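You operate a simulated robot arm through the tools that you are given. There is no shell and no other tool. Be economical: measure what you need, move in short steps, check, and stop when the job is done.

The job below is to be done with a simulated robot arm. You get a single attempt, and the scene is never put back.

JOB
Shut both valves of the strainer block and take both strainers out.
Fine: valves first, then latches; clogged one in the short black tray, the other in the long white tray.

Only the result counts: the job must be done as asked and must still hold three seconds after the hand-in. Knocking over, shifting, dropping, spilling or breaking anything else fails it.

ROBOT AND FRAMES
A 6-joint arm with a two-finger parallel gripper, fixed in place. Base frame: the origin is at the foot of the arm, x ahead of it, y to its left, z up; the work surface is at about z = 0. Units: cm, degrees, N and s.
With the tool pointing down near the work surface it reaches from about 18 to 46 cm from the base axis. Its first joint turns from -70.0 to 70.0 degrees. Payload 1.9 kg.
Tool frame: the origin (TCP) lies between the finger pads and is the grasp point; the fingertips stand 2.3 cm ahead of it; z points along the fingers, y is the line along which they close. The gripper opens to 9.4 cm. The fingers are 3.8 cm wide and 1 cm thick; the gripper's body (5.4 by 9.6 cm) begins 3.9 cm behind the TCP.
Orientation is that of the tool frame in the base frame, as a unit quaternion [w, x, y, z]. With the fingers straight down and closing along the base's y, the tool's x points along the base's -x, its y along +y and its z along -z.

CONTROLS
- The arm moves only by the tool nudge_tool. Its argument "steps" is a list of rows, each an object (a shift or turn left out is 0, a gripper value left out holds the last) with "delta_pos": the shift along the base's x, y, z in cm, a list of three; "angular": the turn, a rotation vector about the base's x, y, z in degrees, a list of three. In form: [{"delta_pos": [tx, ty, tz], "angular": [rx, ry, rz]}, ...]. A call has 1 to 12 rows; each row shifts and turns the commanded pose from where the row before left it. "fingers" is the opening, from 0 (shut) to 1 (fully open), set as the call begins (left out, the last holds). Each row takes 0.2 s and may step no farther than 5 cm and 8.6 degrees from the row before; otherwise, or with a gripper value out of range, the whole call is refused. Where a pose cannot be reached the arm comes as near as it can. A force on the tool above 60 N (or 10 N above the force at the start of the call, whichever is more), or a blocked arm, ends the call early, and 0.2 s more pass. The fingers move at their own pace (about 10.8 cm/s each) and stop on an object; they squeeze with about 21 N. The grip force told is the motor's: it shows also when the fingers shut on nothing. Time passes only in rows, and 0.2 s behind the last, so rows that do not move let the fingers close. The reply holds the time, the measured pose of the TCP, the force on the tool along the base axes, the opening and the grip force, in the units named above and with some noise, with the torque about the TCP (base axes, N m) and any sound that the robot's microphone picked up.
- Cameras (640 x 400 px; columns grow to the right, rows downward): "scene" is fixed at [7.87, 32.91, 42.16]; the picture's right is [-0.64, -0.77, 0.00], its down [-0.47, 0.39, -0.80] and it looks along [0.61, -0.51, -0.61] (base axes); focal length 214 px, centre (320, 200). "wrist" rides on the gripper at [8.6, 1.6, -7.5] in the tool frame; the picture's right is [-0.18, 0.98, 0.00], its down [-0.58, -0.11, -0.81] and it looks along [-0.79, -0.15, 0.59] (tool axes); focal length 243 px, centre (320, 200). There is no depth. A picture from a camera that has moved, and an enlarged one, comes with that camera's place and axes in the base frame and with its lens. The place of the scene camera against the robot may be out by one fixed shift of up to 1.8 cm in any direction.
- grab_frame(camera): a new picture of that camera. It takes no simulated time.
- zoom(camera, box): a new picture of the part [left, top, right, bottom] of that camera's present view, enlarged. It takes no simulated time.
- sign_off(): hands the job in; it is judged then, once.

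Go step by step. Nothing tells you positions but the pictures and the camera data: compare them with the known pose of the tool, close in by small moves and look again before you grip or let go. The budget is 120 turns and 68 pictures, counting those below and the enlarged ones. Unless the task says otherwise, let go and move clear before handing in, and close with one line.

The tools are called as a command line: name --argument value ..., lists and objects as JSON in quotes. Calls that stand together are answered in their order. nudge_tool: Moves the arm, as the interface text tells. Its arguments: {"type":"object","properties":{"steps":{"type":"array","items":{"type":"object","properties":{"delta_pos":{"type":"array","items":{"type":"number"}},"angular":{"type":"array","items":{"type":"number"}}}}},"fingers":{"type":"number"}},"required":["steps"]} The other tools are called the same way: grab_frame (camera) takes a picture; zoom (camera, box) takes an enlarged picture of a part of a camera's view; sign_off () hands the job in.

At the start:

```text
time_s: 0.0
ee_pos: [28.76, 10.83, 33.65]
orientation: [0.001, 0.001, 1.0, 0.0]
force: [0.4, -0.4, 0.2]
torque: [0.01, -0.02, 0.01]
grip_width: 9.38
grasp_force: 0.1
```

scene: 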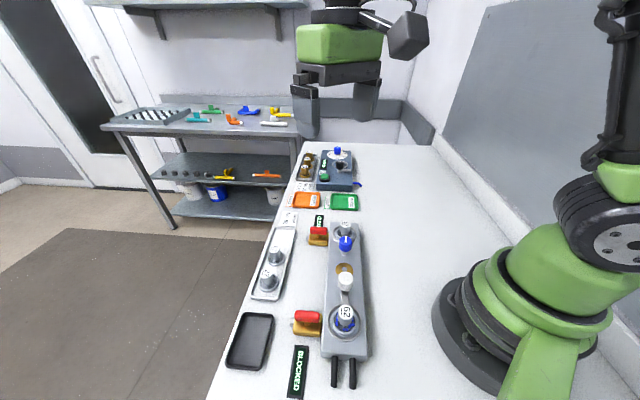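
wrist: 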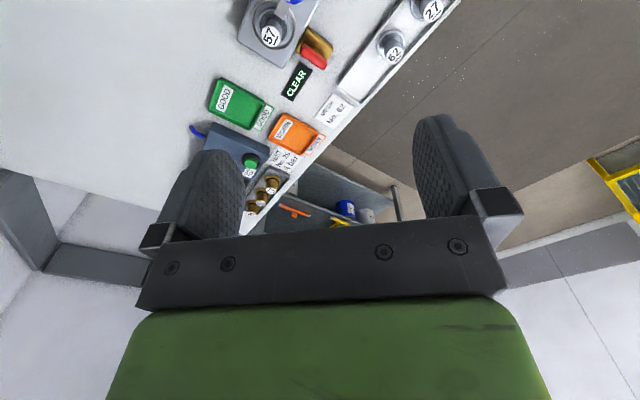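

I see a grey strainer block with two knobs/strainers, two valves with red handles, a black tray near "BLOCKED", and a long white tray with parts in it. I'll zoom in on the details first.

zoom --camera "scene" --box '[220, 210, 400, 310]'

zoom --camera "scene" --box '[220, 290, 400, 400]'

zoom --camera "scene" --box '[270, 135, 390, 220]'

```text
3.56 times, centred on (310, 260) of scene
camera zoom: at [7.87, 32.91, 42.16], right [-0.64, -0.77, 0.0], down [-0.47, 0.39, -0.8], along [0.61, -0.51, -0.61], focal length 763 px, centre (356, -13)
```

zoom: 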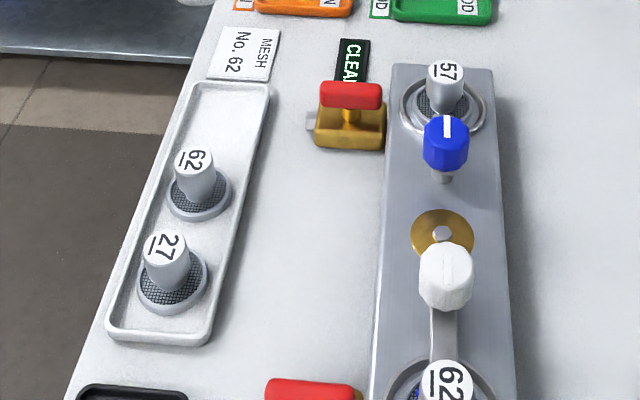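

```text
3.56 times, centred on (310, 345) of scene
camera zoom: at [7.87, 32.91, 42.16], right [-0.64, -0.77, 0.0], down [-0.47, 0.39, -0.8], along [0.61, -0.51, -0.61], focal length 763 px, centre (356, -316)
```

zoom: 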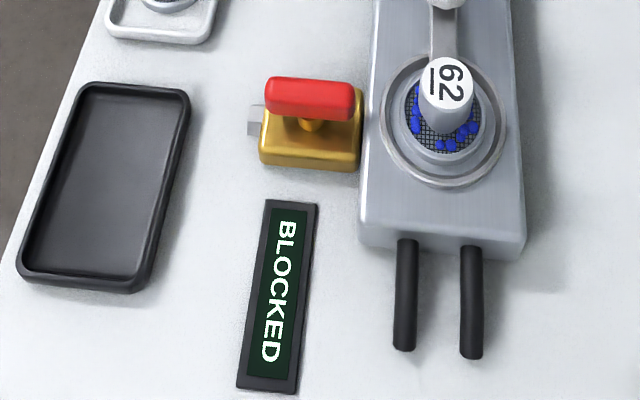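

```text
4.71 times, centred on (330, 178) of scene
camera zoom: at [7.87, 32.91, 42.16], right [-0.64, -0.77, 0.0], down [-0.47, 0.39, -0.8], along [0.61, -0.51, -0.61], focal length 1009 px, centre (273, 306)
```

zoom: 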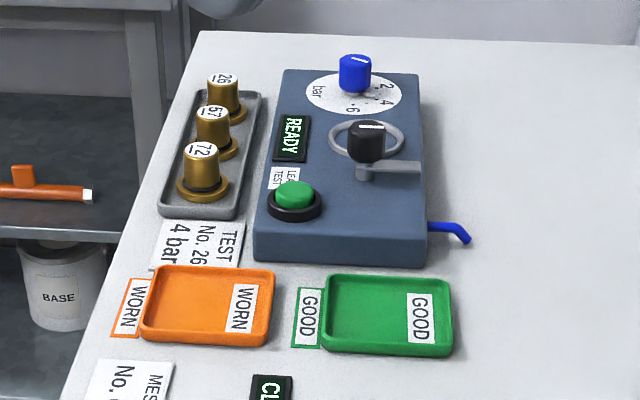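

Block axis runs at about -45° in the base frame; near strainer (blue dirt, 62) is at about (17,20), far one (57) at about (31,6); valve handles at about (22,24) and (36,10). I'll turn the tool to square up with the block and look from closer.

nudge_tool --steps '[{"delta_pos": [-1.2, 1.2, -1], "angular": [0, 0, 7.5]}, {"delta_pos": [-1.2, 1.2, -1], "angular": [0, 0, 7.5]}, {"delta_pos": [-1.2, 1.2, -2], "angular": [0, 0, 7.5]}, {"delta_pos": [-1.2, 1.2, -2], "angular": [0, 0, 7.5]}, {"delta_pos": [-1.2, 1.2, -2], "angular": [0, 0, 7.5]}, {"delta_pos": [-1.2, 1.2, -2], "angular": [0, 0, 7.5]}, {}]' --fingers 1

grab_frame --camera "wrist"

grab_frame --camera "scene"

```text
time_s: 1.6
ee_pos: [21.49, 18.04, 23.66]
orientation: [0.001, -0.383, 0.924, 0.0]
force: [-0.2, 0.0, -0.5]
torque: [0.01, 0.0, -0.02]
grip_width: 9.42
grasp_force: 0.0
```

```text
62 pictures are left
camera wrist: at [14.18, 13.02, 31.01], right [-0.57, 0.82, 0.0], down [0.49, 0.33, 0.81], along [0.67, 0.46, -0.59], focal length 243 px, centre (320, 200)
```

wrist: 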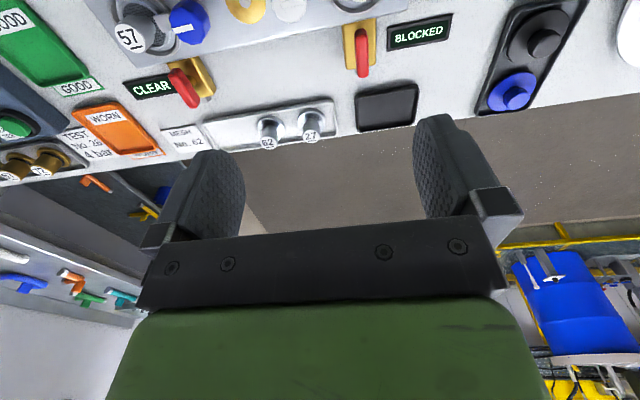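

```text
61 pictures are left
```

scene: 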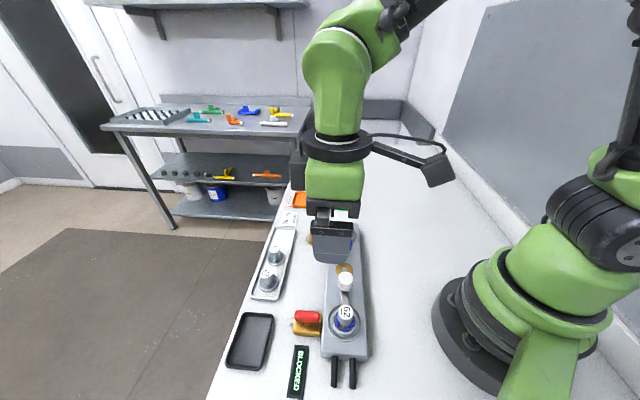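

The wrist picture is upside-down relative to up, but gives good geometry. I'll tilt the hand to look down on the block and study the latches.

nudge_tool --steps '[{"delta_pos": [-1, -1, 0.5], "angular": [-5.6, 5.6, 0]}, {"delta_pos": [-1, -1, 0.5], "angular": [-5.6, 5.6, 0]}, {"delta_pos": [-1, -1, 0.5], "angular": [-5.6, 5.6, 0]}, {"delta_pos": [-1, -1, 0.5], "angular": [-5.6, 5.6, 0]}, {}]'

grab_frame --camera "wrist"

```text
time_s: 2.8
ee_pos: [17.51, 13.93, 25.9]
orientation: [-0.252, -0.367, 0.889, -0.104]
force: [0.0, 0.7, 0.1]
torque: [0.0, 0.0, -0.02]
grip_width: 9.42
grasp_force: 0.0
```

```text
60 pictures are left
camera wrist: at [13.91, 12.64, 36.52], right [-0.58, 0.81, -0.1], down [0.73, 0.57, 0.38], along [0.36, 0.15, -0.92], focal length 243 px, centre (320, 200)
```

wrist: 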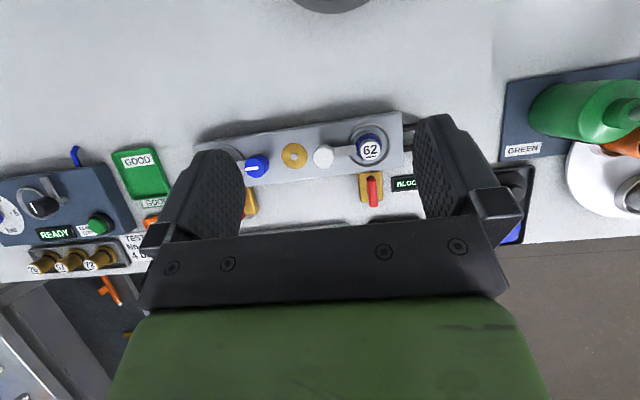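

zoom --camera "wrist" --box '[215, 95, 425, 225]'

```text
3.05 times, centred on (320, 160) of wrist
camera zoom: at [13.91, 12.64, 36.52], right [-0.58, 0.81, -0.1], down [0.73, 0.57, 0.38], along [0.36, 0.15, -0.92], focal length 739 px, centre (320, 322)
```

zoom: 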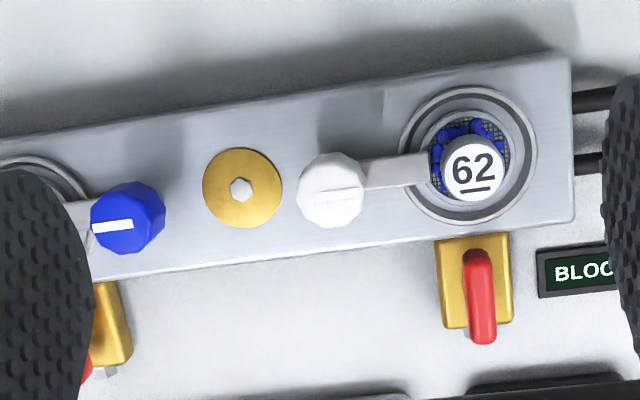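

Latches: white knob's tab holds the near (dirty 62) strainer, blue knob's tab the far (57). Near valve handle is around (21.1, 23.1); I'll go upright above it and look.

nudge_tool --steps '[{"delta_pos": [0.9, 2.3, -2.2], "angular": [5.6, -5.6, 0]}, {"delta_pos": [0.9, 2.3, -2.2], "angular": [5.6, -5.6, 0]}, {"delta_pos": [0.9, 2.3, -2.2], "angular": [5.6, -5.6, 0]}, {"delta_pos": [0.9, 2.3, -2.2], "angular": [5.6, -5.6, 0]}, {"delta_pos": [0, 0, -3.1]}, {}]' --fingers 0.5

grab_frame --camera "wrist"

zoom --camera "scene" --box '[220, 220, 400, 340]'

```text
time_s: 4.2
ee_pos: [21.11, 23.23, 13.69]
orientation: [0.0, -0.382, 0.924, 0.001]
force: [0.2, 0.6, -0.1]
torque: [-0.04, 0.03, -0.02]
grip_width: 4.69
grasp_force: 0.1
```

```text
58 pictures are left
camera wrist: at [13.86, 18.35, 20.95], right [-0.56, 0.83, 0.0], down [0.49, 0.33, 0.81], along [0.67, 0.45, -0.59], focal length 243 px, centre (320, 200)
```

wrist: 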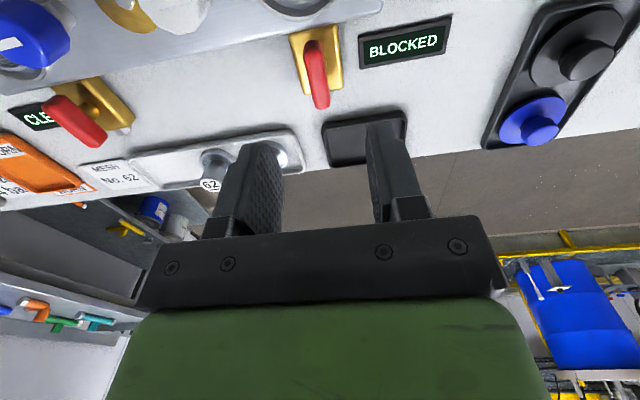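

```text
3.33 times, centred on (310, 280) of scene
camera zoom: at [7.87, 32.91, 42.16], right [-0.64, -0.77, 0.0], down [-0.47, 0.39, -0.8], along [0.61, -0.51, -0.61], focal length 715 px, centre (353, -67)
```

zoom: 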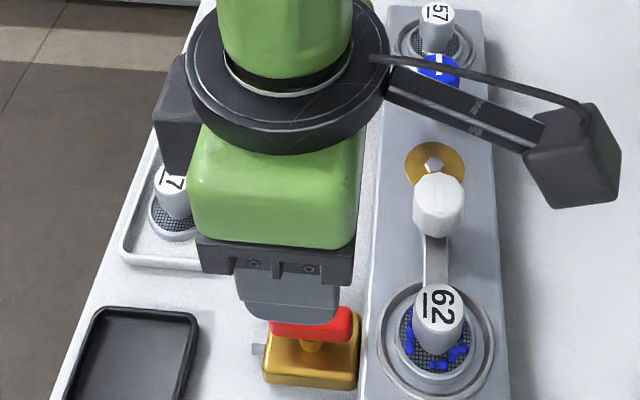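

Handle runs from about (19.2,21.4) to (22.5,24.4), top z≈4.5–5. I'll centre and come down part way.

nudge_tool --steps '[{"delta_pos": [-0.2, -0.3, -2]}, {"delta_pos": [0, 0, -2]}, {"delta_pos": [0, 0, -1.7]}, {}]'

grab_frame --camera "wrist"

zoom --camera "scene" --box '[250, 260, 370, 350]'

```text
time_s: 5.2
ee_pos: [20.95, 22.91, 8.19]
orientation: [0.0, -0.382, 0.924, 0.0]
force: [-1.2, -0.6, 0.7]
torque: [-0.01, 0.03, 0.02]
grip_width: 4.7
grasp_force: 0.1
```

```text
56 pictures are left
camera wrist: at [13.57, 18.05, 15.49], right [-0.56, 0.83, 0.0], down [0.49, 0.33, 0.81], along [0.67, 0.46, -0.59], focal length 243 px, centre (320, 200)
```

wrist: 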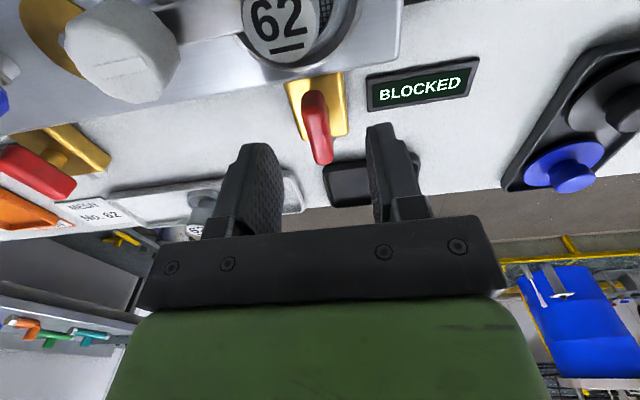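

```text
4.44 times, centred on (310, 305) of scene
camera zoom: at [7.87, 32.91, 42.16], right [-0.64, -0.77, 0.0], down [-0.47, 0.39, -0.8], along [0.61, -0.51, -0.61], focal length 953 px, centre (364, -267)
```

zoom: 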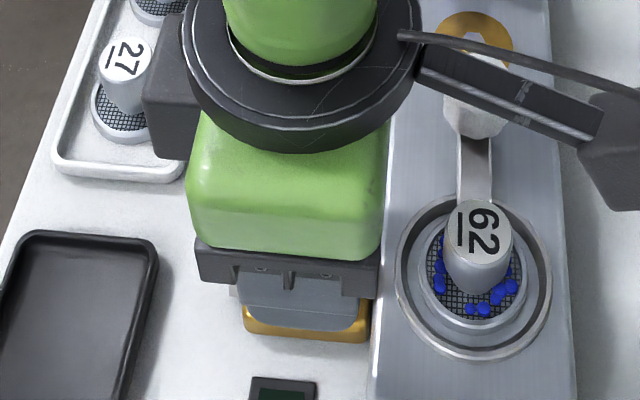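

nudge_tool --steps '[{"delta_pos": [-0.15, -0.05, -1]}, {"delta_pos": [0, 0, -0.9]}, {}]'

nudge_tool --steps '[{}, {}, {}]' --fingers 0

grab_frame --camera "wrist"

```text
time_s: 6.0
ee_pos: [20.79, 22.93, 6.35]
orientation: [0.0, -0.382, 0.924, 0.0]
force: [0.7, 0.1, -0.2]
torque: [-0.03, 0.0, 0.02]
grip_width: 4.72
grasp_force: 0.0
```

```text
time_s: 6.8
ee_pos: [20.87, 22.71, 6.24]
orientation: [0.001, -0.382, 0.924, 0.001]
force: [40.1, -40.4, -0.3]
torque: [-0.68, -0.92, -0.29]
grip_width: 1.25
grasp_force: 45.3
```

```text
54 pictures are left
camera wrist: at [13.57, 17.9, 13.55], right [-0.56, 0.83, 0.0], down [0.49, 0.33, 0.81], along [0.67, 0.45, -0.59], focal length 243 px, centre (320, 200)
```

wrist: 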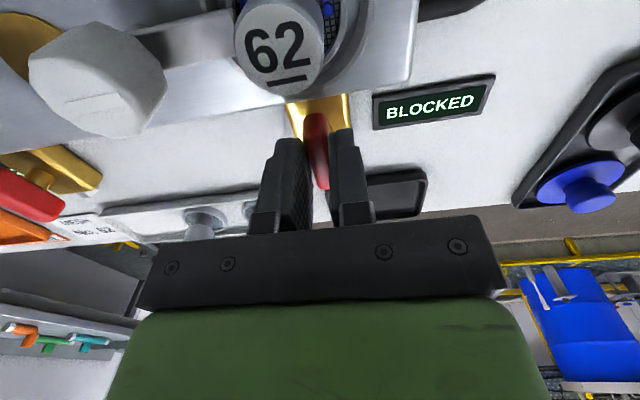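

Gripped at 1.25 cm with a side force of ~57 N, so the handle lies slightly toward +x,-y. I'll relieve that, then try a small turn.

nudge_tool --steps '[{"delta_pos": [0.15, -0.15, 0]}, {}]'

```text
time_s: 7.4
ee_pos: [20.94, 22.81, 6.36]
orientation: [0.002, -0.384, 0.923, 0.001]
force: [14.5, -3.0, -3.0]
torque: [-1.06, 0.79, -0.04]
grip_width: 1.29
grasp_force: 44.5
```

nudge_tool --steps '[{"angular": [0, 0, -5]}, {"angular": [0, 0, -5]}, {}]'

```text
time_s: 8.3
ee_pos: [20.92, 22.81, 6.28]
orientation: [0.001, -0.301, 0.954, 0.001]
force: [-4.3, -1.5, 0.6]
torque: [0.37, -0.5, 0.03]
grip_width: 1.28
grasp_force: 44.6
stopped in row 3: the force on the tool passed its limit at 63 N (the readings are from after the stop); the commanded pose is now the measured one
```

nudge_tool --steps '[{"angular": [0, 0, -4]}, {"angular": [0, 0, -4]}, {"angular": [0, 0, -4]}, {}]'

zoom --camera "wrist" --box '[220, 50, 420, 250]'

```text
time_s: 9.3
ee_pos: [20.87, 22.8, 6.2]
orientation: [0.002, -0.2, 0.98, 0.002]
force: [-17.0, 32.3, -7.0]
torque: [0.05, 1.35, 0.2]
grip_width: 1.25
grasp_force: 44.8
```

```text
2.00 times, centred on (320, 150) of wrist
camera zoom: at [12.16, 21.08, 13.54], right [-0.21, 0.98, 0.0], down [0.58, 0.12, 0.81], along [0.79, 0.18, -0.59], focal length 485 px, centre (320, 300)
```

zoom: 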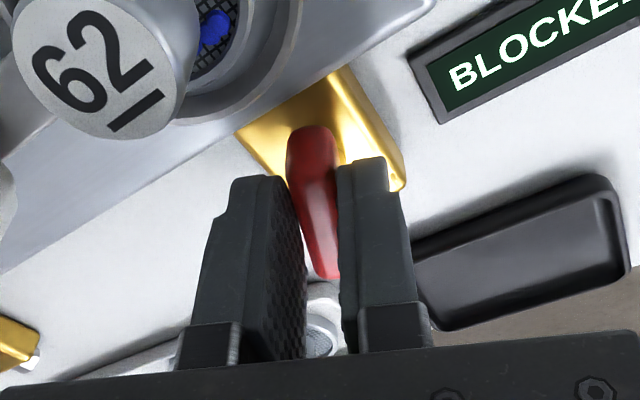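

The handle is turning. Pivot seems to be nearer (21.3, 23.1); I'll correct while turning on.

nudge_tool --steps '[{"delta_pos": [0.1, 0.2, 0]}, {"delta_pos": [0.05, 0.03, 0], "angular": [0, 0, -4]}, {"delta_pos": [0.05, 0.02, 0], "angular": [0, 0, -4]}, {"delta_pos": [0.05, 0.02, 0], "angular": [0, 0, -4]}, {}]'

```text
time_s: 10.5
ee_pos: [21.04, 23.14, 6.19]
orientation: [-0.001, -0.095, 0.995, -0.001]
force: [-45.5, 19.4, 8.4]
torque: [0.37, 0.98, 0.07]
grip_width: 1.33
grasp_force: 45.0
```

nudge_tool --steps '[{"delta_pos": [-0.15, 0.05, 0]}, {"angular": [0, 0, -4]}, {"angular": [0, 0, -4]}, {"angular": [0, 0, -4]}, {}]'

```text
time_s: 11.7
ee_pos: [21.1, 23.02, 6.26]
orientation: [0.0, 0.009, 1.0, 0.0]
force: [-20.9, 10.4, -37.0]
torque: [0.15, 0.4, 0.07]
grip_width: 1.3
grasp_force: 45.3
```

nudge_tool --steps '[{"delta_pos": [-0.1, 0.05, -0.1]}, {"angular": [0, 0, -5]}, {"angular": [0, 0, -5]}, {"angular": [0, 0, -5]}, {}]'

```text
time_s: 12.9
ee_pos: [20.86, 23.2, 6.28]
orientation: [0.002, 0.141, 0.99, 0.001]
force: [7.6, -33.1, 39.5]
torque: [-0.98, -0.22, -0.13]
grip_width: 1.28
grasp_force: 44.5
```

nudge_tool --steps '[{"delta_pos": [0, -0.13, 0.08]}, {"angular": [0, 0, -5]}, {"angular": [0, 0, -5]}, {"angular": [0, 0, -4]}, {}]'

```text
time_s: 14.1
ee_pos: [20.91, 23.24, 6.17]
orientation: [0.004, 0.259, 0.966, 0.005]
force: [21.0, 33.7, -41.5]
torque: [0.33, -0.21, 0.14]
grip_width: 1.3
grasp_force: 45.0
```

nudge_tool --steps '[{"delta_pos": [0.08, 0.05, -0.05]}, {"angular": [0, 0, -5]}, {"angular": [0, 0, -5]}, {"angular": [0, 0, -4]}, {}]'

zoom --camera "scene" --box '[250, 260, 370, 350]'

```text
time_s: 15.3
ee_pos: [21.0, 23.33, 6.26]
orientation: [0.002, 0.375, 0.927, 0.005]
force: [-10.8, 48.3, 11.0]
torque: [0.85, 0.42, 0.1]
grip_width: 1.28
grasp_force: 44.6
```

```text
4.44 times, centred on (310, 305) of scene
camera zoom: at [7.87, 32.9, 42.16], right [-0.64, -0.77, 0.0], down [-0.47, 0.39, -0.8], along [0.61, -0.51, -0.61], focal length 953 px, centre (364, -267)
```

zoom: 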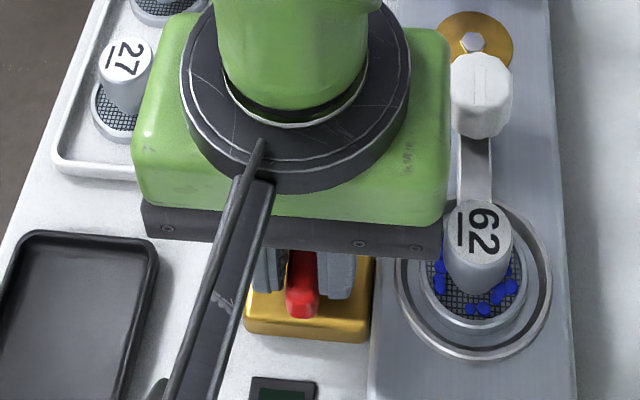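

Turned 89°. I'll nudge a touch further to check for the end stop.

nudge_tool --steps '[{"delta_pos": [0.03, 0.12, 0.03]}, {"angular": [0, 0, -3]}, {}]'

```text
time_s: 16.1
ee_pos: [21.1, 23.39, 6.28]
orientation: [0.003, 0.396, 0.918, 0.004]
force: [-7.3, 38.0, 18.5]
torque: [-0.04, -0.3, 1.69]
grip_width: 1.27
grasp_force: 44.7
```

Torque 1.7 N·m shows the end stop: the near valve is shut. Releasing gently and rising.

nudge_tool --steps '[{}, {}]' --fingers 0.25

nudge_tool --steps '[{"delta_pos": [0, 0, 2]}, {"delta_pos": [0, 0, 3]}, {"delta_pos": [0, 0, 3]}, {"delta_pos": [0, 0, 3]}, {}]'

zoom --camera "scene" --box '[220, 210, 400, 340]'

```text
time_s: 16.7
ee_pos: [21.01, 23.04, 6.11]
orientation: [0.001, 0.401, 0.916, -0.001]
force: [0.2, -0.5, 0.0]
torque: [0.0, 0.0, -0.03]
grip_width: 2.36
grasp_force: 0.1
```

```text
time_s: 17.9
ee_pos: [21.39, 23.34, 17.19]
orientation: [0.001, 0.398, 0.917, 0.0]
force: [-0.2, -0.3, 1.3]
torque: [-0.02, 0.02, 0.01]
grip_width: 2.33
grasp_force: 0.0
```

```text
3.08 times, centred on (310, 275) of scene
camera zoom: at [7.87, 32.91, 42.16], right [-0.64, -0.77, 0.0], down [-0.47, 0.39, -0.8], along [0.61, -0.51, -0.61], focal length 660 px, centre (351, -31)
```

zoom: 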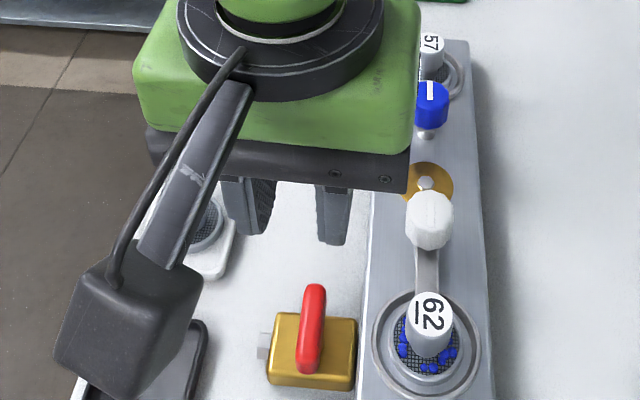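

Near valve is shut. Now over to the far valve at about (35.2, 8.9) with the tool turned back to 45°.

nudge_tool --steps '[{"delta_pos": [1.25, -1.3, 0], "angular": [0, 0, 8.4]}, {"delta_pos": [1.25, -1.3, 0], "angular": [0, 0, 8.4]}, {"delta_pos": [1.25, -1.3, 0], "angular": [0, 0, 8.4]}, {"delta_pos": [1.25, -1.3, 0], "angular": [0, 0, 8.4]}, {"delta_pos": [1.25, -1.3, 0], "angular": [0, 0, 8.4]}, {"delta_pos": [1.25, -1.3, 0], "angular": [0, 0, 8.4]}, {"delta_pos": [1.25, -1.3, 0], "angular": [0, 0, 8.4]}, {"delta_pos": [1.25, -1.3, 0], "angular": [0, 0, 8.4]}, {"delta_pos": [1.25, -1.3, 0], "angular": [0, 0, 8.4]}, {"delta_pos": [1.25, -1.3, -2], "angular": [0, 0, 8.4]}, {"delta_pos": [1.25, -1.3, -2], "angular": [0, 0, 8]}, {}]' --fingers 0.45

grab_frame --camera "wrist"

```text
time_s: 20.5
ee_pos: [34.98, 8.85, 13.28]
orientation: [0.001, -0.383, 0.924, 0.001]
force: [0.8, -0.1, 0.2]
torque: [0.06, -0.01, 0.02]
grip_width: 4.23
grasp_force: 0.0
```

```text
50 pictures are left
camera wrist: at [27.75, 4.0, 20.54], right [-0.57, 0.82, 0.0], down [0.49, 0.33, 0.81], along [0.67, 0.46, -0.59], focal length 243 px, centre (320, 200)
```

wrist: 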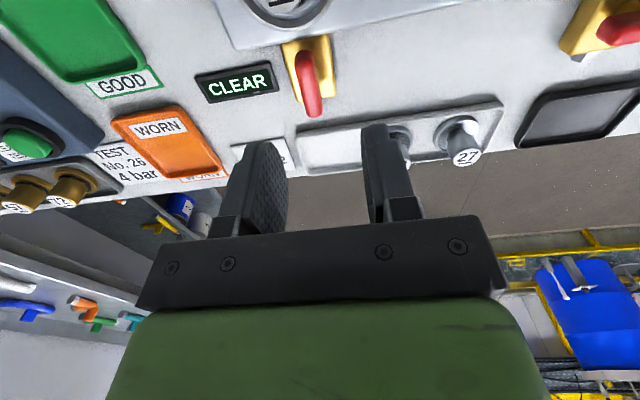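

nudge_tool --steps '[{"delta_pos": [0.55, -0.25, -2]}, {"delta_pos": [0, 0, -2]}, {"delta_pos": [0, 0, -1.3]}, {}]'

grab_frame --camera "wrist"

```text
time_s: 21.5
ee_pos: [35.39, 8.64, 7.93]
orientation: [0.0, -0.381, 0.924, 0.001]
force: [0.4, -0.5, 0.0]
torque: [0.02, 0.0, -0.01]
grip_width: 4.2
grasp_force: 0.1
```

```text
49 pictures are left
camera wrist: at [28.13, 3.75, 15.13], right [-0.56, 0.83, 0.0], down [0.49, 0.33, 0.81], along [0.67, 0.46, -0.59], focal length 243 px, centre (320, 200)
```

wrist: 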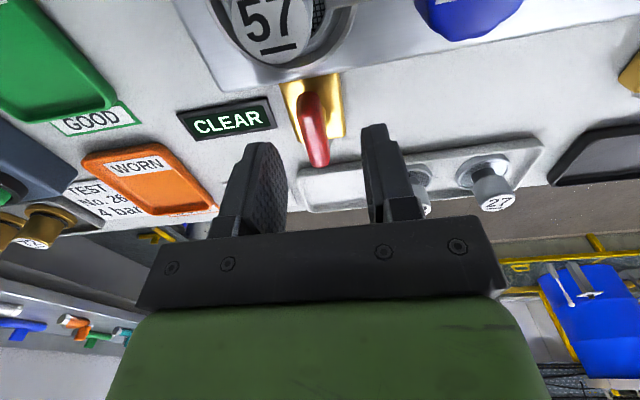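

nudge_tool --steps '[{"delta_pos": [0.08, -0.06, -0.9]}, {"delta_pos": [0, 0, -0.75]}, {}]'

nudge_tool --steps '[{}, {}, {}]' --fingers 0

```text
time_s: 22.3
ee_pos: [35.44, 8.59, 6.31]
orientation: [0.0, -0.383, 0.924, 0.001]
force: [0.4, -0.2, -0.5]
torque: [-0.03, -0.02, 0.0]
grip_width: 4.24
grasp_force: 0.0
```

```text
time_s: 23.0
ee_pos: [35.69, 8.35, 6.29]
orientation: [0.004, -0.382, 0.924, -0.001]
force: [5.1, -2.3, -0.1]
torque: [-0.65, 0.67, -0.05]
grip_width: 1.26
grasp_force: 45.1
stopped in row 3: the force on the tool passed its limit at 63 N (the readings are from after the stop); the commanded pose is now the measured one
```

Gripped and relieved. Turning clockwise in small sets.

nudge_tool --steps '[{"angular": [0, 0, -4]}, {"angular": [0, 0, -4]}, {"angular": [0, 0, -4]}, {"angular": [0, 0, -4]}, {}]'

```text
time_s: 24.2
ee_pos: [35.62, 8.46, 6.29]
orientation: [0.003, -0.251, 0.968, -0.001]
force: [-1.5, 13.6, -10.6]
torque: [0.8, -0.73, 0.05]
grip_width: 1.3
grasp_force: 44.8
```

nudge_tool --steps '[{"delta_pos": [0, 0.05, 0]}, {"angular": [0, 0, -5]}, {"angular": [0, 0, -5]}, {"angular": [0, 0, -5]}, {}]'

```text
time_s: 25.4
ee_pos: [35.62, 8.54, 6.29]
orientation: [0.004, -0.122, 0.993, -0.003]
force: [6.6, 35.5, -1.6]
torque: [0.43, 1.26, 0.1]
grip_width: 1.25
grasp_force: 45.1
```

nudge_tool --steps '[{"delta_pos": [0, 0.15, 0]}, {"angular": [0, 0, -5]}, {"angular": [0, 0, -5]}, {"angular": [0, 0, -5]}, {}]'

```text
time_s: 26.6
ee_pos: [35.59, 8.64, 6.26]
orientation: [0.002, 0.009, 1.0, -0.003]
force: [-15.9, 20.7, 14.4]
torque: [0.47, -0.18, 0.06]
grip_width: 1.29
grasp_force: 45.3
```

nudge_tool --steps '[{"delta_pos": [-0.05, 0.1, 0.03]}, {"angular": [0, 0, -5]}, {"angular": [0, 0, -5]}, {"angular": [0, 0, -5]}, {}]'

```text
time_s: 27.8
ee_pos: [35.48, 8.68, 6.33]
orientation: [0.001, 0.139, 0.99, -0.004]
force: [3.3, 9.4, -19.6]
torque: [0.67, 1.14, 0.02]
grip_width: 1.29
grasp_force: 44.9
```

nudge_tool --steps '[{"delta_pos": [0, 0.04, -0.05]}, {"angular": [0, 0, -5]}, {"angular": [0, 0, -5]}, {"angular": [0, 0, -5]}, {}]'

```text
time_s: 29.0
ee_pos: [35.62, 8.73, 6.27]
orientation: [0.002, 0.268, 0.964, -0.004]
force: [-11.4, -8.5, 13.0]
torque: [-0.84, -1.08, -0.07]
grip_width: 1.27
grasp_force: 44.6
```

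nudge_tool --steps '[{"delta_pos": [-0.04, -0.04, 0]}, {"angular": [0, 0, -5]}, {"angular": [0, 0, -5]}, {"angular": [0, 0, -5]}, {}]'

```text
time_s: 30.2
ee_pos: [35.75, 8.76, 6.3]
orientation: [0.003, 0.389, 0.921, -0.003]
force: [29.4, 14.6, -29.0]
torque: [0.58, -0.12, 0.82]
grip_width: 1.28
grasp_force: 45.3
```

nudge_tool --steps '[{"delta_pos": [0.1, 0.05, -0.05]}, {"angular": [0, 0, -2.5]}, {}]'

nudge_tool --steps '[{}, {}]' --fingers 0.25

nudge_tool --steps '[{"delta_pos": [0, 0, 2]}, {"delta_pos": [0, 0, 3]}, {"delta_pos": [0, 0, 3]}, {"delta_pos": [0, 0, 3]}, {}]'

grab_frame --camera "scene"

```text
time_s: 31.0
ee_pos: [35.76, 8.75, 6.22]
orientation: [0.002, 0.41, 0.912, -0.004]
force: [-2.1, 14.3, 20.6]
torque: [-0.35, -0.62, 1.92]
grip_width: 1.39
grasp_force: 45.7
```

```text
time_s: 31.6
ee_pos: [35.71, 8.73, 6.23]
orientation: [0.002, 0.412, 0.911, -0.004]
force: [-0.2, -0.6, -0.6]
torque: [-0.02, 0.04, 0.0]
grip_width: 2.35
grasp_force: 0.0
```

```text
time_s: 32.8
ee_pos: [35.32, 8.85, 17.51]
orientation: [0.002, 0.411, 0.912, -0.005]
force: [-0.1, 1.0, -0.1]
torque: [0.02, -0.04, 0.01]
grip_width: 2.33
grasp_force: 0.1
```

```text
48 pictures are left
```

scene: 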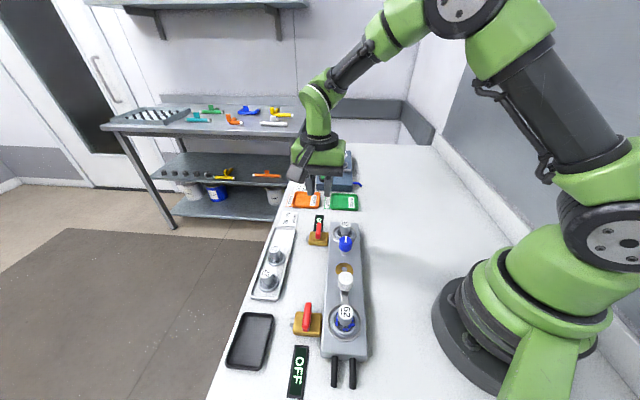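

Both handles are turned; the near sign now says "OFF". I'll check the far sign and the latches.

zoom --camera "scene" --box '[290, 200, 380, 260]'

zoom --camera "scene" --box '[290, 250, 400, 360]'

```text
6.67 times, centred on (335, 230) of scene
camera zoom: at [7.87, 32.91, 42.16], right [-0.64, -0.77, 0.0], down [-0.47, 0.39, -0.8], along [0.61, -0.51, -0.61], focal length 1430 px, centre (220, 0)
```

zoom: 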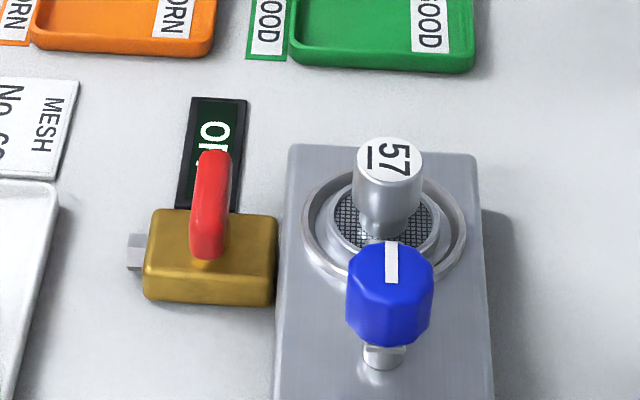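

```text
3.64 times, centred on (345, 305) of scene
camera zoom: at [7.87, 32.91, 42.16], right [-0.64, -0.77, 0.0], down [-0.47, 0.39, -0.8], along [0.61, -0.51, -0.61], focal length 780 px, centre (229, -182)
```

zoom: 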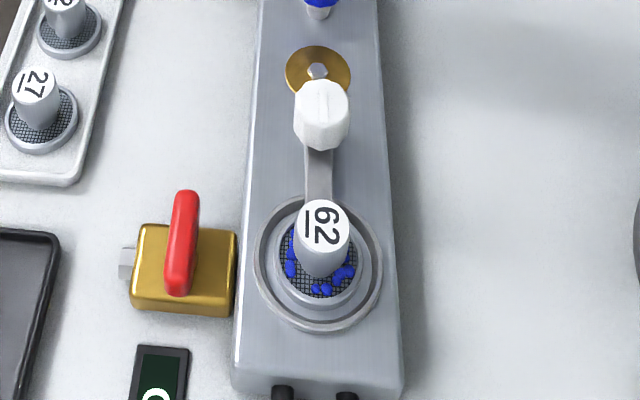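

Both signs say OFF. Next the white latch knob at about (20.5, 14.4): going above it with the tool at 45°.

nudge_tool --steps '[{"delta_pos": [-1.35, 0.5, 0], "angular": [0, 0, 8.5]}, {"delta_pos": [-1.35, 0.5, 0], "angular": [0, 0, 8.5]}, {"delta_pos": [-1.35, 0.5, 0], "angular": [0, 0, 8.5]}, {"delta_pos": [-1.35, 0.5, 0], "angular": [0, 0, 8.5]}, {"delta_pos": [-1.35, 0.5, 0], "angular": [0, 0, 8.5]}, {"delta_pos": [-1.35, 0.5, 0], "angular": [0, 0, 8.5]}, {"delta_pos": [-1.35, 0.5, 0], "angular": [0, 0, 8.5]}, {"delta_pos": [-1.35, 0.5, 0], "angular": [0, 0, 8.5]}, {"delta_pos": [-1.35, 0.5, 0], "angular": [0, 0, 8.5]}, {"delta_pos": [-1.35, 0.5, 0], "angular": [0, 0, 8.5]}, {"delta_pos": [-1.35, 0.5, 0], "angular": [0, 0, 8.5]}, {}]' --fingers 0.48

grab_frame --camera "wrist"

```text
time_s: 35.4
ee_pos: [20.61, 14.15, 17.28]
orientation: [0.005, -0.384, 0.923, -0.002]
force: [-0.5, 0.1, -0.1]
torque: [-0.02, 0.01, -0.01]
grip_width: 4.5
grasp_force: 0.1
```

```text
45 pictures are left
camera wrist: at [13.39, 9.3, 24.47], right [-0.57, 0.82, -0.01], down [0.48, 0.34, 0.81], along [0.67, 0.46, -0.59], focal length 243 px, centre (320, 200)
```

wrist: 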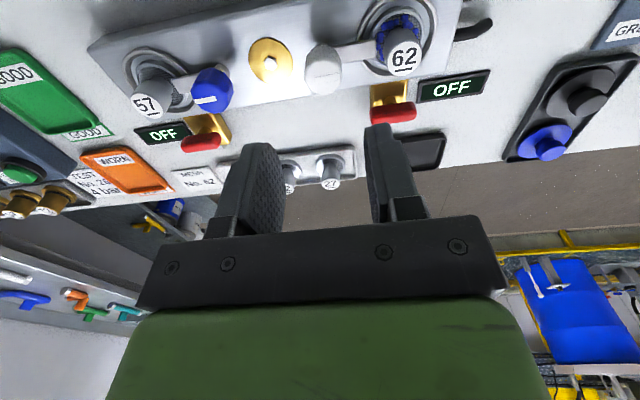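

zoom --camera "wrist" --box '[120, 0, 460, 160]'

```text
1.88 times, centred on (290, 80) of wrist
camera zoom: at [13.39, 9.3, 24.47], right [-0.57, 0.82, -0.01], down [0.48, 0.34, 0.81], along [0.67, 0.46, -0.59], focal length 457 px, centre (376, 426)
```

zoom: 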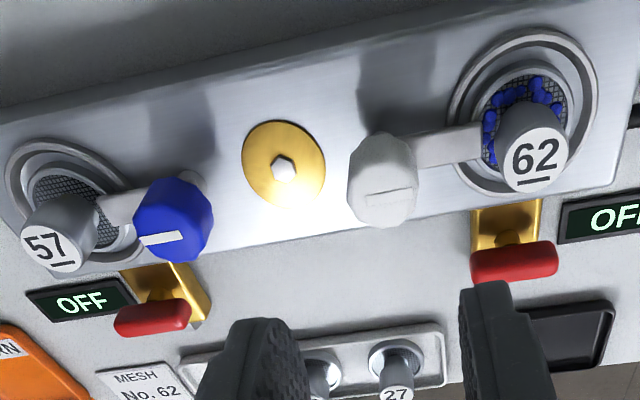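

White knob top is about (20.3, 14.45, 7.4). Centring and descending.

nudge_tool --steps '[{"delta_pos": [-0.3, 0.3, -3]}, {"delta_pos": [0, 0, -2.5]}, {"delta_pos": [0, 0, -1.3]}, {}]'

zoom --camera "wrist" --box '[180, 20, 460, 220]'

zoom --camera "scene" --box '[290, 230, 400, 330]'

```text
time_s: 36.4
ee_pos: [20.52, 14.39, 10.33]
orientation: [0.004, -0.383, 0.924, -0.002]
force: [-0.2, 0.4, -0.2]
torque: [0.01, 0.0, 0.0]
grip_width: 4.5
grasp_force: 0.1
```

```text
2.00 times, centred on (320, 120) of wrist
camera zoom: at [13.06, 9.46, 17.53], right [-0.57, 0.82, -0.01], down [0.48, 0.33, 0.81], along [0.67, 0.46, -0.59], focal length 485 px, centre (320, 360)
```

zoom: 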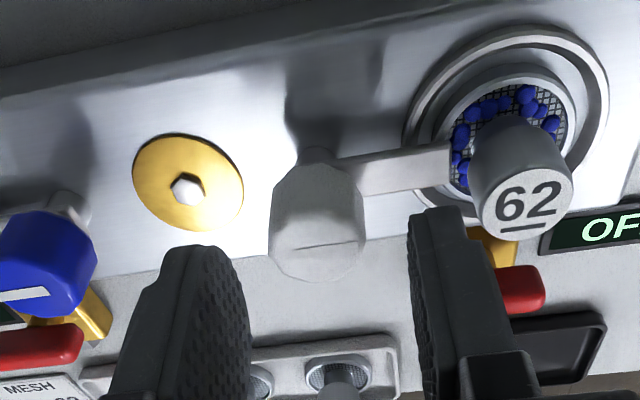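

```text
4.00 times, centred on (345, 280) of scene
camera zoom: at [7.87, 32.91, 42.16], right [-0.64, -0.77, 0.0], down [-0.47, 0.39, -0.8], along [0.61, -0.51, -0.61], focal length 858 px, centre (220, -120)
```

zoom: 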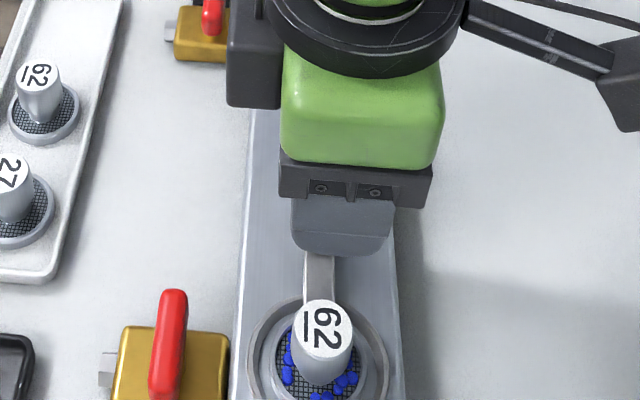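

Well aligned. Descending to grip the knob.

nudge_tool --steps '[{"delta_pos": [-0.05, 0.05, -1.3]}, {"delta_pos": [0, 0, -1.3]}, {}]'

nudge_tool --steps '[{}, {}, {}]' --fingers 0

zoom --camera "wrist" --box '[180, 20, 460, 220]'

```text
time_s: 37.2
ee_pos: [20.38, 14.54, 7.67]
orientation: [0.004, -0.383, 0.924, -0.002]
force: [0.4, 0.7, 0.1]
torque: [0.03, 0.01, 0.02]
grip_width: 4.49
grasp_force: 0.0
```

```text
time_s: 38.0
ee_pos: [20.36, 14.48, 7.76]
orientation: [0.005, -0.382, 0.924, -0.002]
force: [30.3, -29.1, -16.7]
torque: [0.2, -0.12, -0.15]
grip_width: 3.27
grasp_force: 20.9
```

```text
2.00 times, centred on (320, 120) of wrist
camera zoom: at [13.05, 9.53, 14.98], right [-0.56, 0.83, -0.01], down [0.48, 0.33, 0.81], along [0.67, 0.46, -0.59], focal length 485 px, centre (320, 360)
```

zoom: 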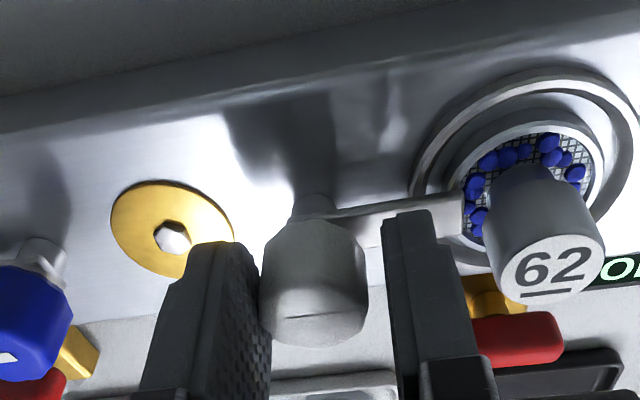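

The left finger touches first; shifting the hand to centre.

nudge_tool --steps '[{"delta_pos": [0.15, -0.15, 0]}, {"delta_pos": [0.1, -0.1, 0]}, {}]'

```text
time_s: 38.8
ee_pos: [20.63, 14.26, 7.77]
orientation: [0.003, -0.384, 0.923, -0.002]
force: [3.9, -9.9, -19.1]
torque: [0.94, -0.24, -0.06]
grip_width: 2.77
grasp_force: 44.7
```

Gripped at 2.77 cm. Testing a small turn.

nudge_tool --steps '[{"delta_pos": [0, 0, -0.08], "angular": [0, 0, -3]}, {"angular": [0, 0, -3]}, {"angular": [0, 0, -3]}, {}]'

```text
time_s: 39.8
ee_pos: [20.66, 14.4, 7.8]
orientation: [0.005, -0.31, 0.951, -0.003]
force: [0.5, 6.3, 8.4]
torque: [0.32, 0.14, 0.3]
grip_width: 2.74
grasp_force: 44.9
```

nudge_tool --steps '[{"angular": [0, 0, -5]}, {"angular": [0, 0, -5]}, {"angular": [0, 0, -5]}, {}]'

zoom --camera "scene" --box '[290, 230, 400, 350]'

```text
time_s: 40.6
ee_pos: [20.64, 14.34, 7.86]
orientation: [0.005, -0.209, 0.978, -0.002]
force: [-3.8, 2.6, 8.5]
torque: [-0.03, 0.17, 1.01]
grip_width: 2.71
grasp_force: 44.9
stopped in row 3: the force on the tool passed its limit at 64 N (the readings are from after the stop); the commanded pose is now the measured one
```

```text
3.33 times, centred on (345, 290) of scene
camera zoom: at [7.87, 32.9, 42.16], right [-0.64, -0.77, 0.0], down [-0.47, 0.39, -0.8], along [0.61, -0.51, -0.61], focal length 715 px, centre (237, -100)
```

zoom: 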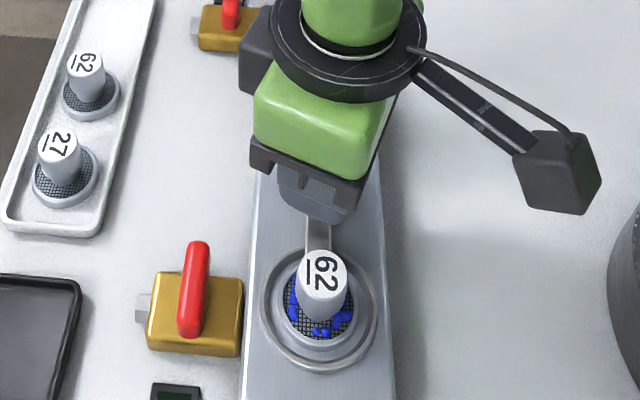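

The tab did not move with clockwise force (a stop). I'll turn the other way.

nudge_tool --steps '[{"angular": [0, 0, 5]}, {"angular": [0, 0, 5]}, {"angular": [0, 0, 5]}, {"angular": [0, 0, 5]}, {"angular": [0, 0, 5]}, {}]'

zoom --camera "wrist" --box '[180, 20, 460, 220]'

```text
time_s: 42.1
ee_pos: [20.76, 14.22, 7.78]
orientation: [0.003, -0.412, 0.911, -0.002]
force: [3.7, -6.8, 4.9]
torque: [0.07, 0.16, -0.01]
grip_width: 2.74
grasp_force: 45.5
stopped in row 6: the force on the tool passed its limit at 62 N (the readings are from after the stop); the commanded pose is now the measured one
```

```text
2.00 times, centred on (320, 120) of wrist
camera zoom: at [13.61, 8.95, 15.05], right [-0.62, 0.79, -0.01], down [0.46, 0.36, 0.81], along [0.64, 0.5, -0.59], focal length 485 px, centre (320, 360)
```

zoom: 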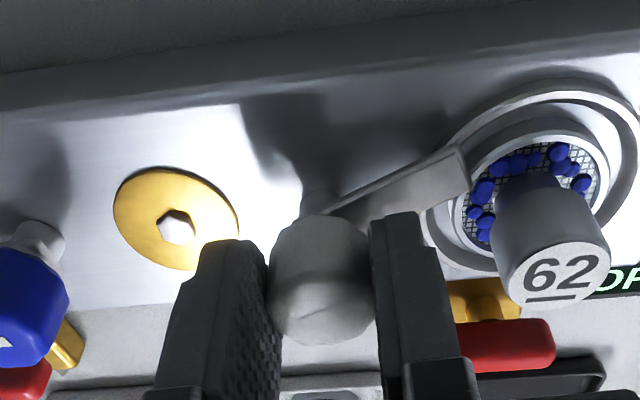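

It turns this way (tab moved). Continuing counter-clockwise.

nudge_tool --steps '[{"angular": [0, 0, 5]}, {"angular": [0, 0, 5]}, {"angular": [0, 0, 5]}, {}]'

```text
time_s: 43.0
ee_pos: [20.68, 14.25, 7.78]
orientation: [0.003, -0.523, 0.852, -0.002]
force: [5.9, -4.8, 2.2]
torque: [-0.37, 0.23, -0.02]
grip_width: 2.72
grasp_force: 45.1
stopped in row 4: the force on the tool passed its limit at 63 N (the readings are from after the stop); the commanded pose is now the measured one
```

nudge_tool --steps '[{"angular": [0, 0, 5]}, {"angular": [0, 0, 5]}, {"angular": [0, 0, 5]}, {}]'

nudge_tool --steps '[{"angular": [0, 0, 5]}, {"angular": [0, 0, 5]}, {"angular": [0, 0, 5]}, {}]'

zoom --camera "wrist" --box '[180, 20, 460, 220]'

```text
time_s: 44.0
ee_pos: [20.87, 14.19, 7.87]
orientation: [0.004, -0.63, 0.777, -0.002]
force: [42.2, -22.7, -33.4]
torque: [-0.24, 0.0, -0.15]
grip_width: 2.71
grasp_force: 45.4
```

```text
time_s: 45.0
ee_pos: [20.89, 14.37, 7.84]
orientation: [-0.005, 0.727, -0.687, 0.002]
force: [35.7, -26.9, 29.7]
torque: [-0.3, -0.04, -0.07]
grip_width: 2.71
grasp_force: 44.8
```

```text
2.00 times, centred on (320, 120) of wrist
camera zoom: at [19.6, 5.6, 15.06], right [-0.99, 0.13, -0.01], down [0.07, 0.58, 0.81], along [0.11, 0.8, -0.59], focal length 485 px, centre (320, 360)
```

zoom: 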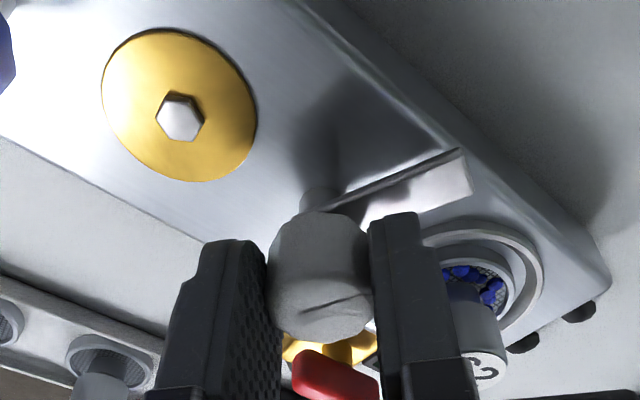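

Tab has turned about 65°. Continuing to its end stop.

nudge_tool --steps '[{"delta_pos": [0.1, -0.08, 0.05]}, {"angular": [0, 0, 5]}, {"angular": [0, 0, 5]}, {"angular": [0, 0, 5]}, {}]'

nudge_tool --steps '[{"angular": [0, 0, 4]}, {"angular": [0, 0, 4]}, {}]'

zoom --camera "wrist" --box '[180, 20, 460, 220]'

```text
time_s: 46.2
ee_pos: [20.91, 14.32, 7.73]
orientation: [-0.006, 0.811, -0.585, 0.001]
force: [18.9, 30.8, -22.5]
torque: [0.19, 0.67, -0.02]
grip_width: 2.7
grasp_force: 44.5
```

```text
time_s: 47.0
ee_pos: [20.96, 14.27, 7.9]
orientation: [-0.006, 0.85, -0.527, 0.001]
force: [9.9, 40.6, -28.7]
torque: [0.08, 0.47, -0.06]
grip_width: 2.7
grasp_force: 45.2
```

```text
2.00 times, centred on (320, 120) of wrist
camera zoom: at [23.23, 5.78, 15.15], right [-0.96, -0.27, -0.01], down [-0.17, 0.56, 0.81], along [-0.21, 0.78, -0.59], focal length 485 px, centre (320, 360)
```

zoom: 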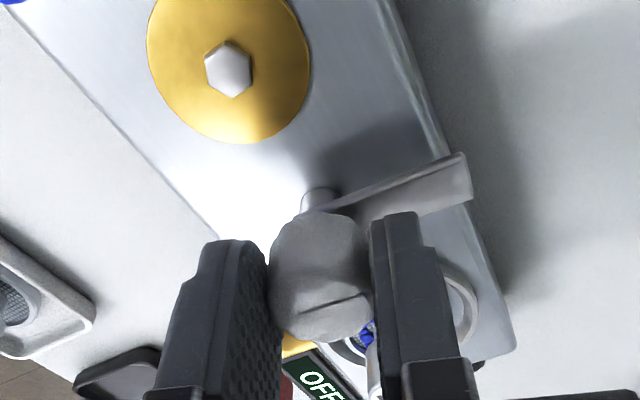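

nudge_tool --steps '[{"delta_pos": [0, 0.1, -0.05], "angular": [0, 0, 4]}, {"angular": [0, 0, 4]}, {}]'

zoom --camera "scene" --box '[290, 230, 400, 350]'

```text
time_s: 47.8
ee_pos: [20.86, 14.38, 7.79]
orientation: [-0.005, 0.883, -0.469, 0.001]
force: [34.9, -14.0, 31.0]
torque: [-0.42, 0.2, -0.48]
grip_width: 2.71
grasp_force: 45.5
```

```text
3.33 times, centred on (345, 290) of scene
camera zoom: at [7.87, 32.9, 42.16], right [-0.64, -0.77, 0.0], down [-0.47, 0.39, -0.8], along [0.61, -0.51, -0.61], focal length 715 px, centre (237, -100)
```

zoom: 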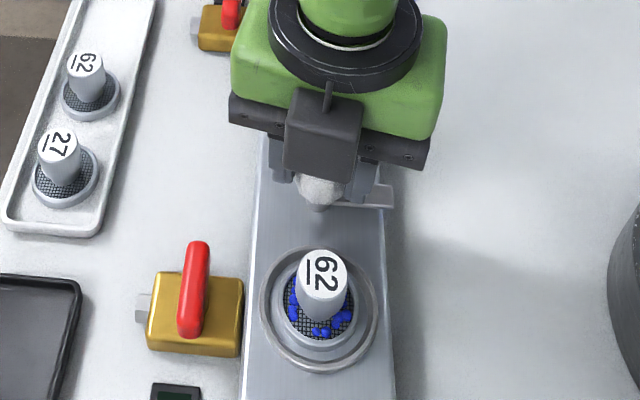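

The white latch is now square to the block at its stop. Releasing, and going over to the blue knob near (26.7, 8.1).

nudge_tool --steps '[{}, {}]' --fingers 0.5

nudge_tool --steps '[{"delta_pos": [0, 0, 3]}, {"delta_pos": [0, 0, 3]}, {"delta_pos": [0.65, -0.7, 0], "angular": [0, 0, -8]}, {"delta_pos": [0.65, -0.7, 0], "angular": [0, 0, -8]}, {"delta_pos": [0.65, -0.7, 0], "angular": [0, 0, -8]}, {"delta_pos": [0.65, -0.7, 0], "angular": [0, 0, -8]}, {"delta_pos": [0.65, -0.7, 0], "angular": [0, 0, -8]}, {"delta_pos": [0.65, -0.7, 0], "angular": [0, 0, -8]}, {"delta_pos": [0.65, -0.7, 0], "angular": [0, 0, -8]}, {"delta_pos": [0.65, -0.7, 0], "angular": [0, 0, -8]}, {"delta_pos": [0.65, -0.7, 0], "angular": [0, 0, -8]}, {"angular": [0, 0, -7]}]'

zoom --camera "wrist" --box '[120, 0, 480, 225]'

```text
time_s: 48.4
ee_pos: [20.75, 14.13, 7.76]
orientation: [-0.002, 0.884, -0.468, 0.0]
force: [0.4, 0.0, 0.8]
torque: [0.04, 0.0, 0.02]
grip_width: 4.7
grasp_force: 0.0
```

```text
time_s: 51.0
ee_pos: [26.57, 7.96, 13.84]
orientation: [0.002, -0.383, 0.924, -0.002]
force: [-0.3, 0.5, -0.9]
torque: [0.0, -0.01, 0.0]
grip_width: 4.67
grasp_force: 0.0
```

```text
1.78 times, centred on (300, 112) of wrist
camera zoom: at [19.26, 3.04, 21.08], right [-0.56, 0.83, -0.01], down [0.48, 0.34, 0.81], along [0.67, 0.45, -0.59], focal length 431 px, centre (356, 356)
```

zoom: 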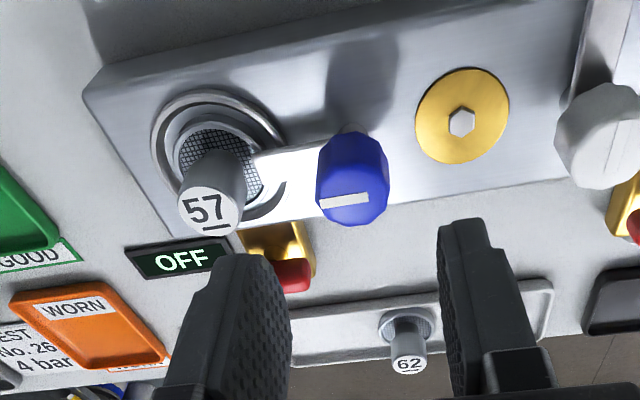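

nudge_tool --steps '[{"delta_pos": [0.2, -0.2, -2.5]}, {"delta_pos": [0, 0, -1.3]}, {}]'

zoom --camera "wrist" --box '[180, 20, 460, 220]'

```text
time_s: 51.8
ee_pos: [27.06, 7.59, 10.05]
orientation: [0.002, -0.383, 0.924, -0.003]
force: [0.1, -0.8, 0.2]
torque: [-0.03, 0.01, -0.01]
grip_width: 4.72
grasp_force: 0.0
```

```text
2.00 times, centred on (320, 120) of wrist
camera zoom: at [19.59, 2.77, 17.29], right [-0.57, 0.82, -0.01], down [0.48, 0.34, 0.81], along [0.67, 0.46, -0.59], focal length 485 px, centre (320, 360)
```

zoom: 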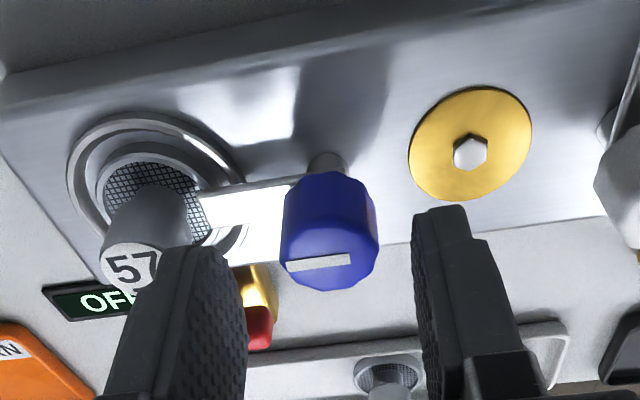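

nudge_tool --steps '[{"delta_pos": [-0.05, 0.05, -1.2]}, {"delta_pos": [0, 0, -1.1]}, {}]'

nudge_tool --steps '[{}, {}, {}]' --fingers 0

```text
time_s: 52.6
ee_pos: [26.93, 7.9, 7.65]
orientation: [0.003, -0.383, 0.924, -0.002]
force: [0.5, -0.3, 0.6]
torque: [-0.01, 0.01, 0.0]
grip_width: 4.72
grasp_force: 0.0
```

```text
time_s: 53.4
ee_pos: [26.87, 7.94, 7.71]
orientation: [0.002, -0.384, 0.923, -0.002]
force: [0.0, 6.8, -6.3]
torque: [0.5, 0.42, -0.03]
grip_width: 2.76
grasp_force: 45.1
```

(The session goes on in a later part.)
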